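You operate a simulated robot arm through the tools that you are given. There is no shell and no other tool. Be economical: measure what you need, move in short steps, check, and stop when the job is done.

The job below is to be done with a simulated robot arm. You get a single attempt, and the scene is never put back.

JOB
Take the grit jar and leave it on the brown saucer.

The check looks at the end state, three seconds after you hand in, the way a careful person would. Anything else that was tipped, shoved, dropped, spilled or broken makes it a failure.

ROBOT AND FRAMES
A 7-joint arm with a two-finger parallel gripper, fixed in place. Base frame: the origin is at the foot of the arm, x ahead of it, y to its left, z up; the work surface is at about z = 0.8. Readings come in m, degrees, newtons and seconds.
With the tool pointing down near the work surface it reaches from about 0.3 to 0.7 m from the base axis. Its first joint turns from -66.0 to 66.0 degrees. Payload 1.57 kg.
The TCP is the grasp point between the finger pads, 0.03 m short of the fingertips. In the tool frame z runs along the fingers and y along their closing line. The gripper opens to 0.11 m. The fingers are 0.024 m wide and 0.012 m thick; the gripper's body (0.048 by 0.112 m) begins 0.078 m behind the TCP.
Orientation is that of the tool frame in the base frame, as [roll, pitch, yaw] about the fixed x, y, z axes, in that order (R = Rz(yaw) Ry(pitch) Rx(roll)). With the fingers straight down and closing along the base's y, the tool's x points along the base's -x, its y along +y and its z along -z.

CONTROLS
- The arm moves only by the tool servo_tool. Its arguments are lists of equal length, an entry for each row: "linear": the shift along the tool's x, y, z in units of 40 mm (1.0 is 40 mm), a list of three; "twist": the turn about the tool's z in units of 6 degrees (1.0 is 6 degrees); "claw": the finger opening in m, from 0 to 0.11. In form: {"linear": [[tx, ty, tz], ...], "twist": [twist, ...], "claw": [claw, ...]}. A call has 1 to 10 rows; each row shifts and turns the commanded pose from where the row before left it, along the tool's axes as they then stand. A call with a number of a shift or a turn outside -1 to 1 is refused whole. Rows are played at 5 a second. More than 0.05 m and 8.6 degrees between two rows, or a gripper value outside its range, and nothing of the call is played. A pose out of reach is approached as far as the arm can. The call stops where the force on the tool passes 40 N (or 10 N more than at its start, if that is more) or the arm is blocked; 0.2 s more then pass. The fingers move at their own pace (about 0.108 m/s each) and stop on an object; they squeeze with about 43 N. The grip force told is the motor's: it shows also when the fingers shut on nothing. Time passes only in rows, and 0.2 s behind the last, so rows that do not move let the fingers close. It gives the time, the measured TCP pose, the force on the tool (base axes), the opening and the grip force at its end, in the units of the frame above (readings bear some noise), and new pictures: "show" is both (left out), scene, wrist or none.
- Cameras (640 x 400 px; columns grow to the right, rows downward): "scene" is fixed at [0.1592, -0.3957, 1.3882]; the picture's right is [0.78, -0.62, 0.00], its down [-0.45, -0.57, -0.69] and it looks along [0.43, 0.54, -0.72] (base axes); focal length 327 px, centre (320, 200). "wrist" rides on the gripper at [0.07, 0.016, -0.141] in the tool frame; the picture's right is [-0.23, 0.97, 0.00], its down [-0.86, -0.20, -0.48] and it looks along [-0.47, -0.11, 0.88] (tool axes); focal length 222 px, centre (320, 200). There is no depth. A picture from a camera that has moved, and an enlarged one, comes with that camera's place and axes in the base frame and with its lens.
- zoom(camera, box): a new picture of the part [left, top, right, bottom] of that camera's present view, enlarged. It takes no simulated time.
- sign_off(): hands the job in; it is judged then, once.

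Work in short steps. Places have to be worked out from the pictures, the camera data and where the tool is seen: move nearer, look again, correct. Check each grasp and each placing, and mend what went wrong. You have 90 turns and 170 pictures in all, those below and enlarged ones among them. Open the gripper and draw the arm clear of the work before you hand the job in, unless the task says otherwise; then end with one line.

The tools are called after "Call:" as a command line: name --argument value ..., lists and objects as JSON in quotes. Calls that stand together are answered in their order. servo_tool: Moves the arm, as the interface text tells. Its arguments: {"type":"object","properties":{"linear":{"type":"array"},"twist":{"type":"array"},"claw":{"type":"array"},"show":{"type":"string","enum":["both","scene","wrist","none"]}},"required":["linear","twist","claw"]} The other tools are called the same way: zoom (camera, box) takes an enlarged picture of a part of a camera's view; sign_off () hands the job in.

At the start:

```text
t: 0.0
position: [0.3795, -0.1644, 1.0718]
tcp_rot: [-179.9, 0.1, 180.0]
contact_force: [-0.6, -0.4, -0.7]
opening: 0.1099
grip_force: 0.1
```

scene: 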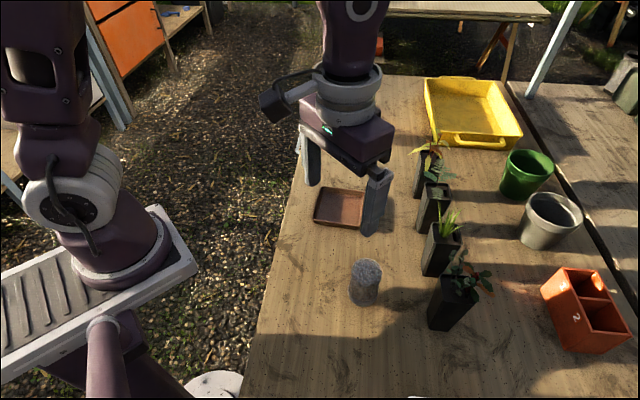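
wrist: 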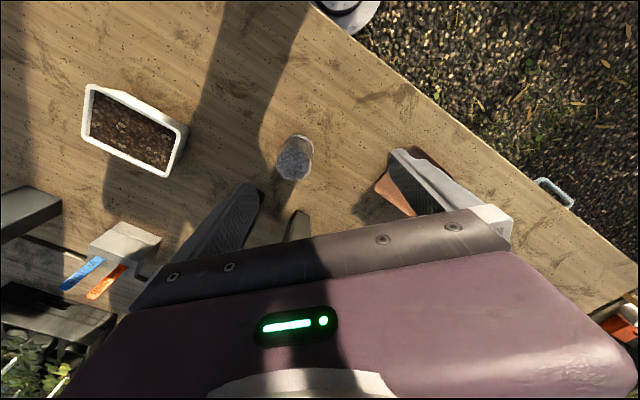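

The grey cylinder near (0.42, -0.21) looks like the jar, and the brown square tray near (0.53, -0.01) looks like the saucer. I'll zoom in to check both.

Call:
zoom --camera "scene" --box '[290, 170, 450, 330]'

Call:
zoom --camera "wrist" --box '[220, 100, 460, 250]'

```text
2.50 times, centred on (370, 250) of scene
camera zoom: at [0.1592, -0.3957, 1.3882], right [0.78, -0.62, 0.0], down [-0.45, -0.57, -0.69], along [0.43, 0.54, -0.72], focal length 817 px, centre (195, 75)
```

zoom: 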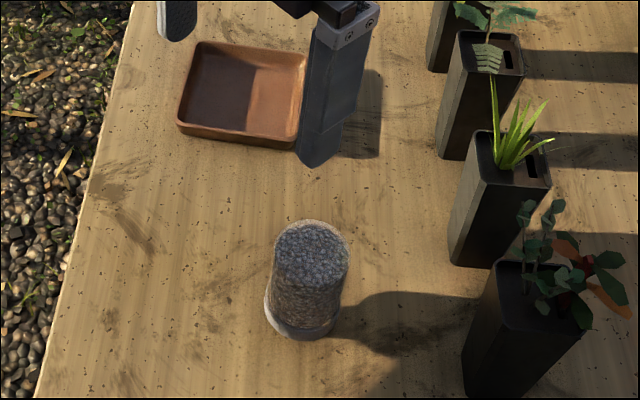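

```text
2.67 times, centred on (340, 175) of wrist
camera zoom: at [0.3098, -0.1493, 1.2121], right [0.23, 0.97, 0.0], down [0.86, -0.2, 0.48], along [0.47, -0.11, -0.88], focal length 592 px, centre (267, 267)
```

zoom: 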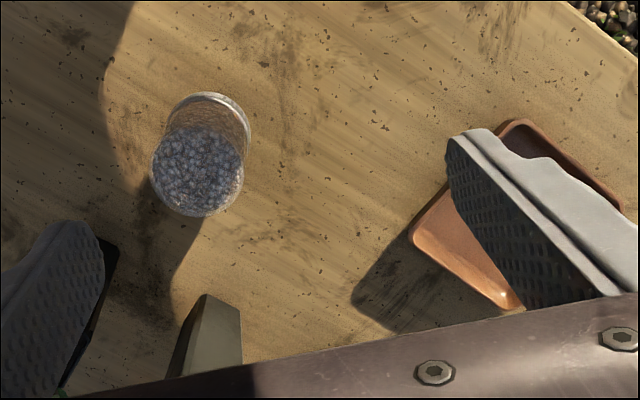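

The jar is about 55 mm wide and 90 mm tall, standing at about (0.413, -0.212). The saucer centre is at about (0.523, -0.012). I'll move above the jar with the fingertips still clear of its top.

Call:
servo_tool --linear '[[-0.206, -0.3, 0.6], [-0.206, -0.3, 0.7], [-0.206, -0.3, 0.7], [-0.206, -0.3, 0.7], [0, 0, 0]]' --twist '[0, 0, 0, 0, 0]' --claw '[0.11, 0.11, 0.11, 0.11, 0.11]'

```text
t: 1.2
position: [0.4129, -0.2107, 0.9619]
tcp_rot: [180.0, 0.1, 180.0]
contact_force: [-0.4, 0.3, 0.3]
opening: 0.1101
grip_force: 0.0
camera wrist: at [0.3427, -0.1959, 1.1033], right [0.23, 0.97, 0.0], down [0.85, -0.2, 0.48], along [0.47, -0.11, -0.88], focal length 222 px, centre (320, 200)
```

scene: 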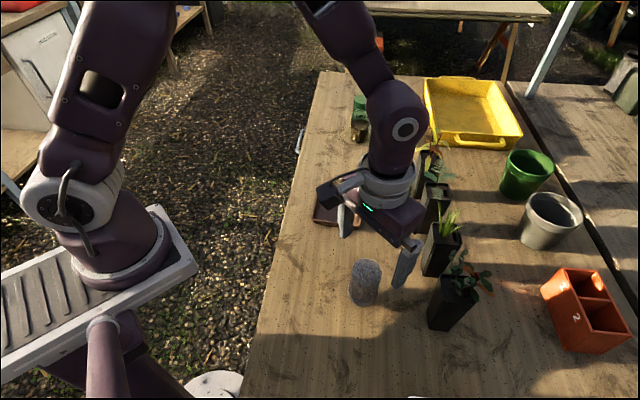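
wrist: 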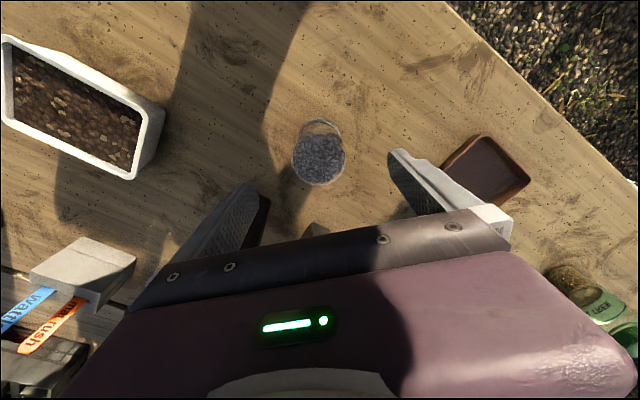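

The gripper is aligned over the jar. A second jar with a label has come into view by the green item, so I'll read it before choosing.

Call:
zoom --camera "wrist" --box '[520, 240, 640, 370]'

Call:
zoom --camera "scene" --box '[300, 80, 420, 160]'

Call:
zoom --camera "scene" --box '[330, 240, 410, 320]'

```text
3.08 times, centred on (580, 305) of wrist
camera zoom: at [0.3427, -0.1959, 1.1033], right [0.23, 0.97, 0.0], down [0.85, -0.2, 0.48], along [0.47, -0.11, -0.88], focal length 684 px, centre (-480, -123)
```

zoom: 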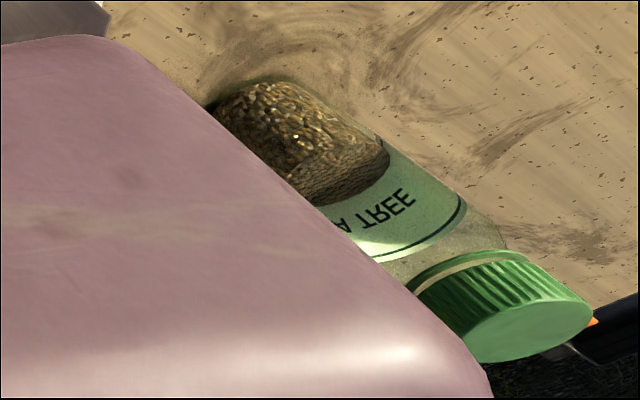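

```text
5.00 times, centred on (360, 120) of scene
camera zoom: at [0.1592, -0.3957, 1.3882], right [0.78, -0.62, 0.0], down [-0.45, -0.57, -0.69], along [0.43, 0.54, -0.72], focal length 1633 px, centre (120, 600)
```

zoom: 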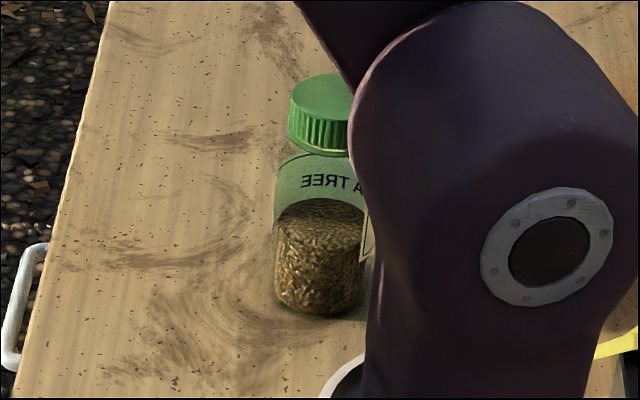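

```text
5.00 times, centred on (370, 280) of scene
camera zoom: at [0.1592, -0.3957, 1.3882], right [0.78, -0.62, 0.0], down [-0.45, -0.57, -0.69], along [0.43, 0.54, -0.72], focal length 1633 px, centre (70, -200)
```

zoom: 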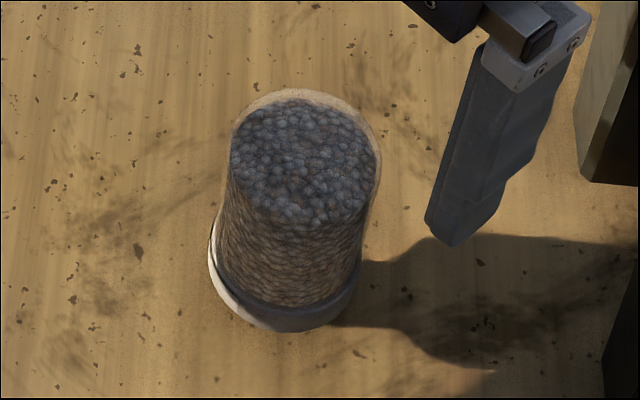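

The other jar's label reads "...A TREE", so it holds seed. The grey one is the grit jar, and I'll keep it upright because it may be open. A pale-rimmed round thing is partly hidden behind the arm, so I'll check for another saucer before placing. Now I'll lower around the grit jar.

Call:
servo_tool --linear '[[0, -0.03, 0.6], [0, 0, 0.6], [0, 0, 0.5], [0, 0, 0.5], [0, 0, 0.35], [0, 0, 0]]' --twist '[0, 0, 0, 0, 0, 0]' --claw '[0.11, 0.11, 0.11, 0.11, 0.11, 0.11]'

```text
t: 2.6
position: [0.4134, -0.214, 0.86]
tcp_rot: [179.8, 0.1, -180.0]
contact_force: [0.4, 1.0, 0.3]
opening: 0.1099
grip_force: 0.1
camera wrist: at [0.343, -0.1989, 1.0021], right [0.23, 0.97, 0.0], down [0.86, -0.2, 0.48], along [0.47, -0.11, -0.88], focal length 222 px, centre (320, 200)
```

scene: 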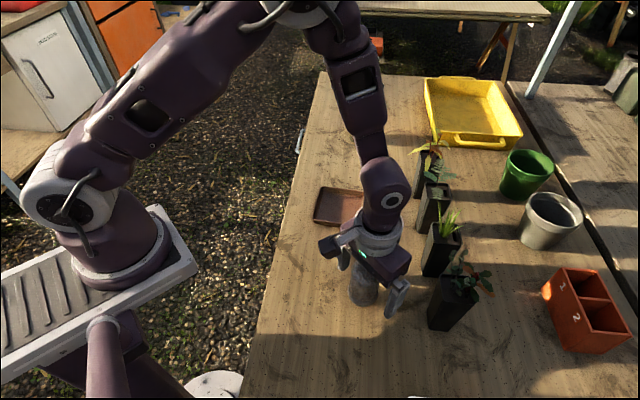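
wrist: 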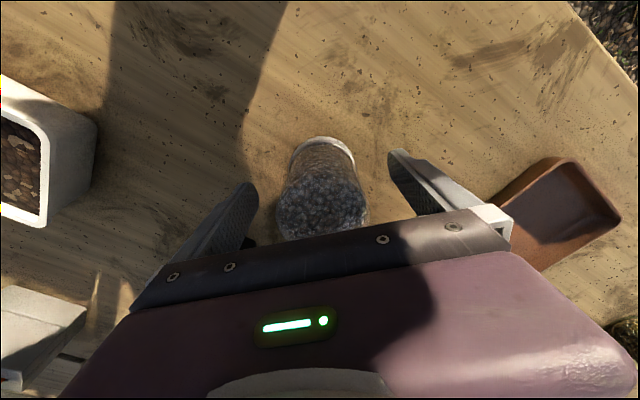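

The jar sits between the fingers, and the pale ring was only the arm's wrist. I'll close on the jar.

Call:
servo_tool --linear '[[0, 0, 0], [0, 0, 0], [0, 0, 0], [0, 0, 0]]' --twist '[0, 0, 0, 0]' --claw '[0.07, 0.04, 0.04, 0.04]' --show "wrist"

```text
t: 3.6
position: [0.413, -0.2152, 0.8608]
tcp_rot: [179.9, 0.1, -180.0]
contact_force: [0.3, 0.4, 0.3]
opening: 0.0549
grip_force: 42.9
camera wrist: at [0.3431, -0.1989, 1.0023], right [0.23, 0.97, 0.0], down [0.86, -0.2, 0.48], along [0.47, -0.11, -0.88], focal length 222 px, centre (320, 200)
```

wrist: 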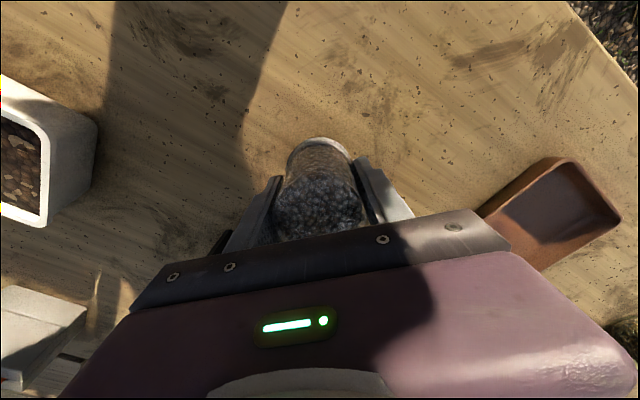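

The jar is gripped at 55 mm. I'll lift it straight up 10 cm, smoothly.

Call:
servo_tool --linear '[[0, 0, -0.15], [0, 0, -0.4], [0, 0, -0.5], [0, 0, -0.6], [0, 0, -0.5], [0, 0, -0.35], [0, 0, 0]]' --twist '[0, 0, 0, 0, 0, 0, 0]' --claw '[0.04, 0.04, 0.04, 0.04, 0.04, 0.04, 0.04]'

```text
t: 5.2
position: [0.4122, -0.2151, 0.9593]
tcp_rot: [-179.9, 0.0, 179.9]
contact_force: [-0.6, 0.4, -1.7]
opening: 0.0539
grip_force: 42.8
camera wrist: at [0.3427, -0.1988, 1.1015], right [0.23, 0.97, 0.0], down [0.86, -0.2, 0.48], along [0.47, -0.11, -0.88], focal length 222 px, centre (320, 200)
```

scene: 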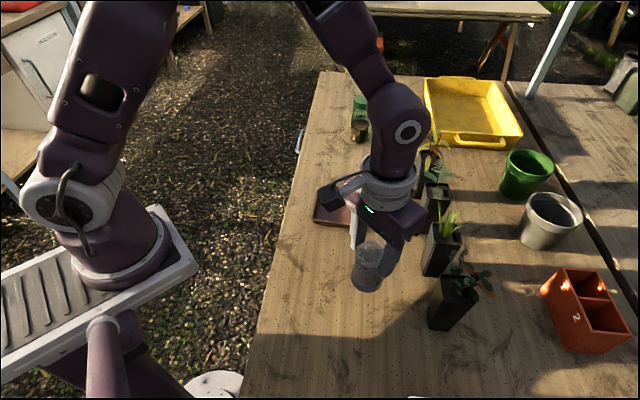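
wrist: 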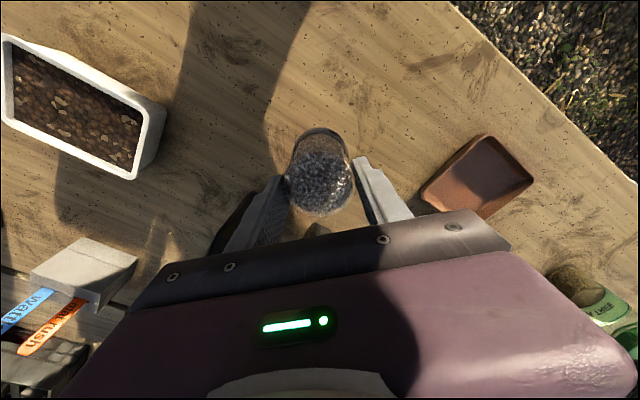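

The jar is held and lifted, and it's upright. I'll carry it at this height to above the saucer, at about (0.52, -0.012).

Call:
servo_tool --linear '[[-0.15, 0.3, 0], [-0.35, 0.65, 0], [-0.45, 0.85, 0], [-0.45, 0.85, 0], [-0.45, 0.85, 0], [-0.45, 0.8, 0], [-0.25, 0.5, 0], [-0.15, 0.27, 0], [0, 0, 0], [0, 0, 0]]' --twist '[0, 0, 0, 0, 0, 0, 0, 0, 0, 0]' --claw '[0.04, 0.04, 0.04, 0.04, 0.04, 0.04, 0.04, 0.04, 0.04, 0.04]'

```text
t: 7.4
position: [0.5196, -0.012, 0.9601]
tcp_rot: [-179.9, 0.0, -179.9]
contact_force: [0.5, 0.4, -1.9]
opening: 0.0542
grip_force: 42.6
camera wrist: at [0.4504, 0.0035, 1.1025], right [0.23, 0.97, 0.0], down [0.86, -0.2, 0.48], along [0.47, -0.11, -0.88], focal length 222 px, centre (320, 200)
```

scene: 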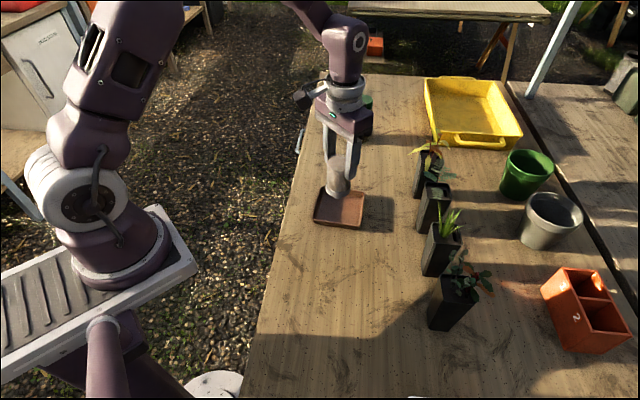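
wrist: 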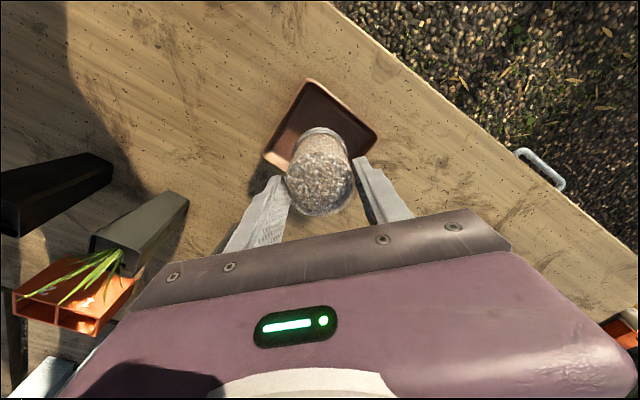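

The jar hangs over the saucer. I'll zoom in to check the centring before lowering.

Call:
zoom --camera "scene" --box '[290, 140, 390, 240]'

Call:
zoom --camera "wrist" --box '[240, 60, 400, 220]'

```text
4.00 times, centred on (340, 190) of scene
camera zoom: at [0.1592, -0.3957, 1.3882], right [0.78, -0.62, 0.0], down [-0.45, -0.57, -0.69], along [0.43, 0.54, -0.72], focal length 1307 px, centre (240, 240)
```

zoom: 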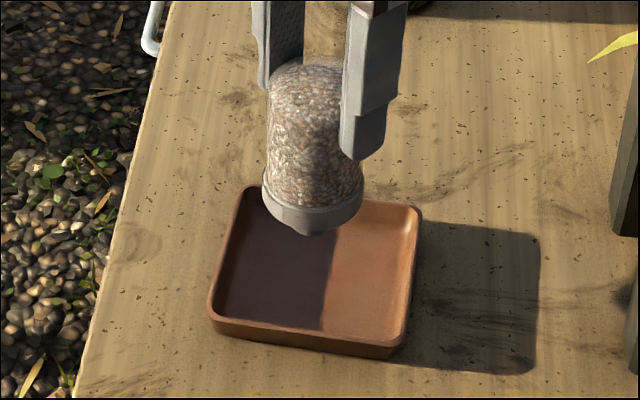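

```text
2.50 times, centred on (320, 140) of wrist
camera zoom: at [0.4504, 0.0035, 1.1025], right [0.23, 0.97, 0.0], down [0.86, -0.2, 0.48], along [0.47, -0.11, -0.88], focal length 555 px, centre (320, 350)
```

zoom: 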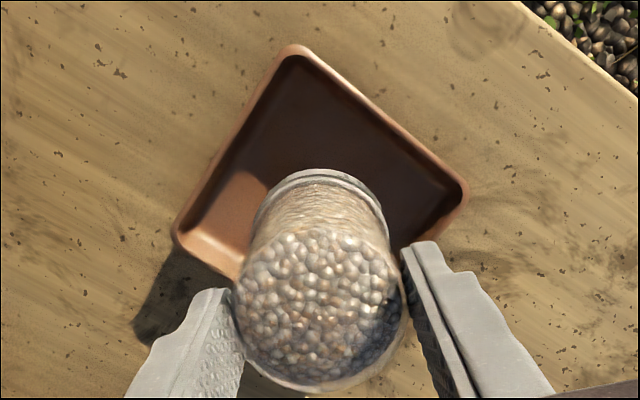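

The saucer centre works out at (0.523, -0.012), so the alignment is good with a 3 mm forward nudge. I'll lower to just above the saucer floor; contact is expected at a TCP height of about 0.866.

Call:
servo_tool --linear '[[-0.08, 0, 0.3], [0, 0, 0.5], [0, 0, 0.5], [0, 0, 0.45], [0, 0, 0.25], [0, 0, 0.12], [0, 0, 0]]' --twist '[0, 0, 0, 0, 0, 0, 0]' --claw '[0.04, 0.04, 0.04, 0.04, 0.04, 0.04, 0.04]'

Call:
zoom --camera "scene" --box '[290, 140, 390, 240]'

```text
t: 8.8
position: [0.5244, -0.0119, 0.879]
tcp_rot: [-180.0, 0.2, -180.0]
contact_force: [-4.0, -1.2, 12.2]
opening: 0.0546
grip_force: 42.9
stopped in row 7: the force on the tool passed its limit (the readings are from after the stop); the commanded pose is now the measured one
camera wrist: at [0.4542, 0.0035, 1.0202], right [0.23, 0.97, 0.0], down [0.85, -0.2, 0.48], along [0.47, -0.11, -0.88], focal length 222 px, centre (320, 200)
```

scene: 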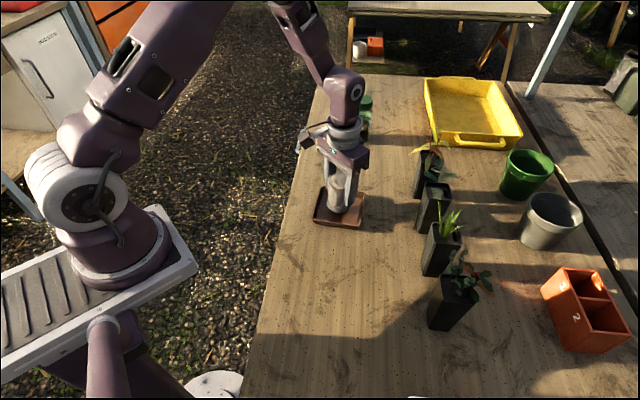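
wrist: 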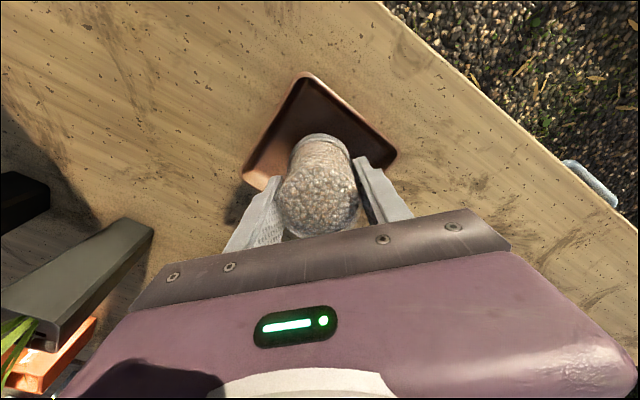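

```text
4.00 times, centred on (340, 190) of scene
camera zoom: at [0.1589, -0.3957, 1.3882], right [0.78, -0.62, 0.0], down [-0.45, -0.57, -0.69], along [0.43, 0.54, -0.72], focal length 1307 px, centre (240, 240)
```

zoom: 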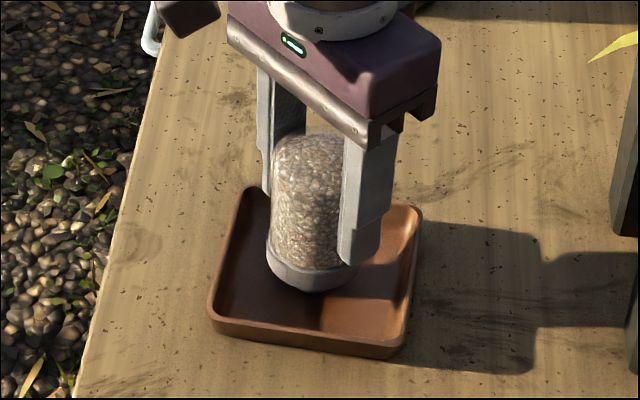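

Contact came at a TCP height of 0.879, slightly higher than expected. I'll look closely at the jar's base before letting go.

Call:
zoom --camera "scene" --box '[335, 175, 385, 225]'

Call:
zoom --camera "wrist" --box '[230, 60, 410, 240]'

```text
8.00 times, centred on (360, 200) of scene
camera zoom: at [0.1589, -0.3957, 1.3882], right [0.78, -0.62, 0.0], down [-0.45, -0.57, -0.69], along [0.43, 0.54, -0.72], focal length 2613 px, centre (0, 200)
```

zoom: 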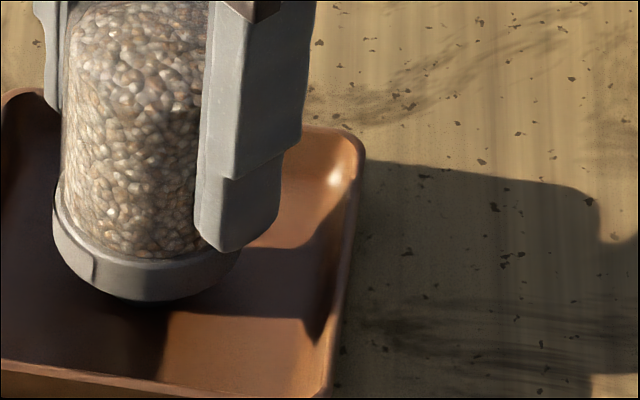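

```text
2.22 times, centred on (320, 150) of wrist
camera zoom: at [0.4542, 0.0035, 1.0202], right [0.23, 0.97, 0.0], down [0.85, -0.2, 0.48], along [0.47, -0.11, -0.88], focal length 494 px, centre (320, 311)
```

zoom: 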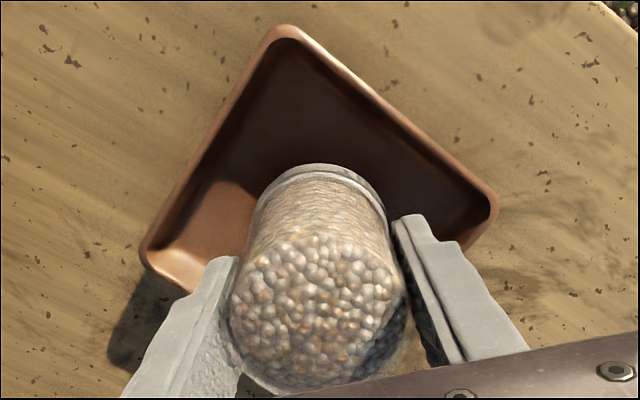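

It looks level and centred. I'll test the seating with a tiny lowering and read the force.

Call:
servo_tool --linear '[[0, 0, 0], [0, 0, 0.03], [0, 0, 0]]' --twist '[0, 0, 0]' --claw '[0.04, 0.04, 0.04]' --show "none"

```text
t: 9.7
position: [0.5256, -0.013, 0.8789]
tcp_rot: [-179.9, 0.3, -180.0]
contact_force: [-3.6, 1.3, 14.5]
opening: 0.0543
grip_force: 43.0
stopped in row 3: the force on the tool passed its limit (the readings are from after the stop); the commanded pose is now the measured one
```

The jar is firmly seated. I'll ease up a hair to shed the load and open the fingers gradually.

Call:
servo_tool --linear '[[0, 0, -0.01], [0, 0, 0], [0, 0, 0], [0, 0, 0], [0, 0, 0]]' --twist '[0, 0, 0, 0, 0]' --claw '[0.053, 0.06, 0.07, 0.08, 0.09]'

Call:
zoom --camera "scene" --box '[300, 150, 390, 240]'

```text
t: 10.9
position: [0.5261, -0.0112, 0.8776]
tcp_rot: [179.9, 0.2, 179.9]
contact_force: [0.7, 0.5, 0.0]
opening: 0.0898
grip_force: 0.0
camera wrist: at [0.4554, 0.0037, 1.0195], right [0.23, 0.97, 0.0], down [0.85, -0.2, 0.48], along [0.47, -0.11, -0.88], focal length 222 px, centre (320, 200)
```

scene: 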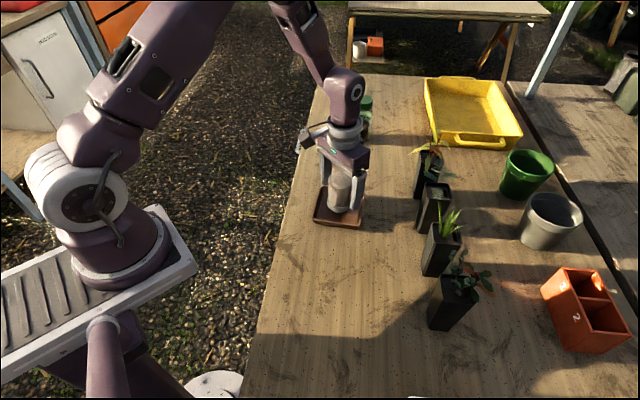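
wrist: 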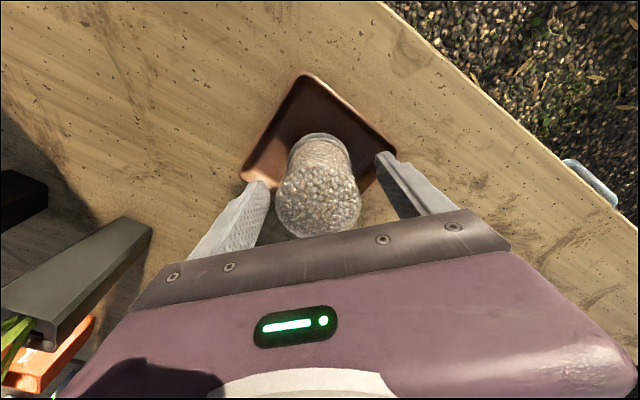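

```text
4.44 times, centred on (345, 195) of scene
camera zoom: at [0.1592, -0.3957, 1.3882], right [0.78, -0.62, 0.0], down [-0.45, -0.57, -0.69], along [0.43, 0.54, -0.72], focal length 1452 px, centre (209, 222)
```

zoom: 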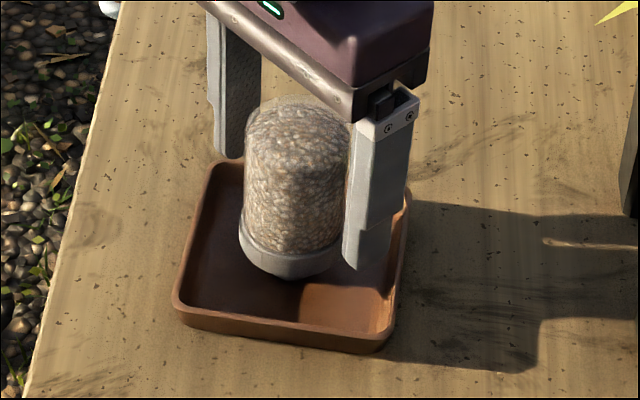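

The jar stands upright and free in the saucer. I'll raise the gripper straight up until it's clear of the jar.

Call:
servo_tool --linear '[[0, 0, -0.3], [0, 0, -0.6], [0, 0, -0.8], [0, 0, -0.8], [0, 0, -0.8], [0, 0, -0.8], [0, 0, -0.4], [0, 0, 0]]' --twist '[0, 0, 0, 0, 0, 0, 0, 0]' --claw '[0.09, 0.09, 0.09, 0.09, 0.09, 0.09, 0.09, 0.09]'

Call:
zoom --camera "scene" --box '[300, 150, 390, 240]'

```text
t: 12.7
position: [0.5257, -0.0114, 1.0576]
tcp_rot: [-179.9, 0.2, -180.0]
contact_force: [0.1, 0.1, -0.3]
opening: 0.0899
grip_force: 0.1
camera wrist: at [0.4554, 0.0045, 1.1998], right [0.23, 0.97, 0.0], down [0.85, -0.2, 0.48], along [0.47, -0.11, -0.88], focal length 222 px, centre (320, 200)
```

scene: 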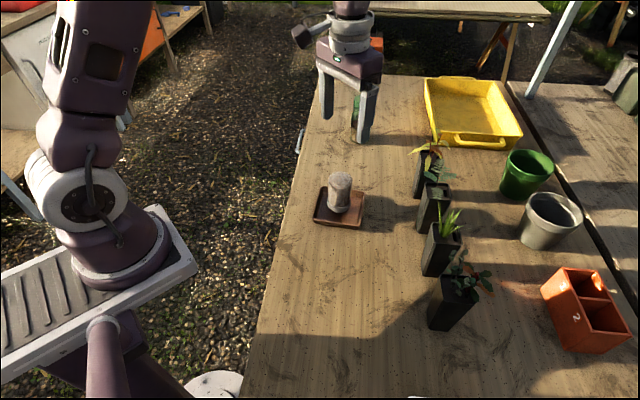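
wrist: 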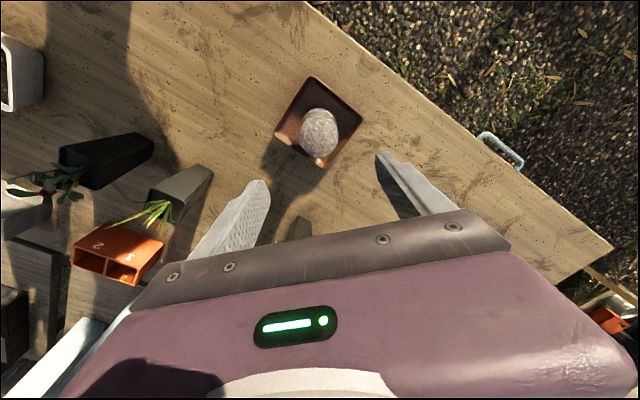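

```text
4.44 times, centred on (345, 195) of scene
camera zoom: at [0.1592, -0.3957, 1.3882], right [0.78, -0.62, 0.0], down [-0.45, -0.57, -0.69], along [0.43, 0.54, -0.72], focal length 1452 px, centre (209, 222)
```

zoom: 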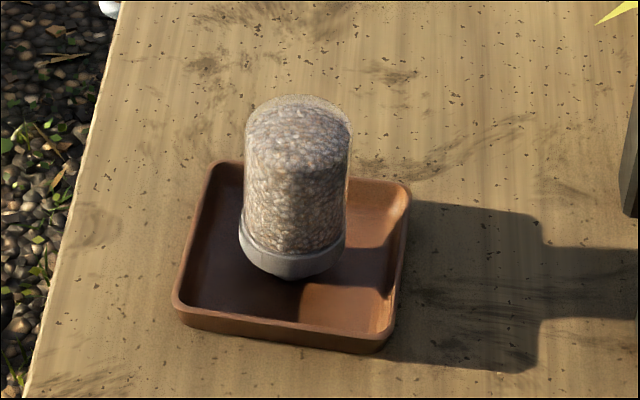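

The jar stands steady inside the saucer, nothing else has moved, and the arm is clear, so I'll hand in.

Call:
sign_off

```text
The job is handed in.
```

The grit jar is standing on the brown saucer, the same way up as I found it, with the gripper open, the arm drawn clear and nothing else seen to have moved.
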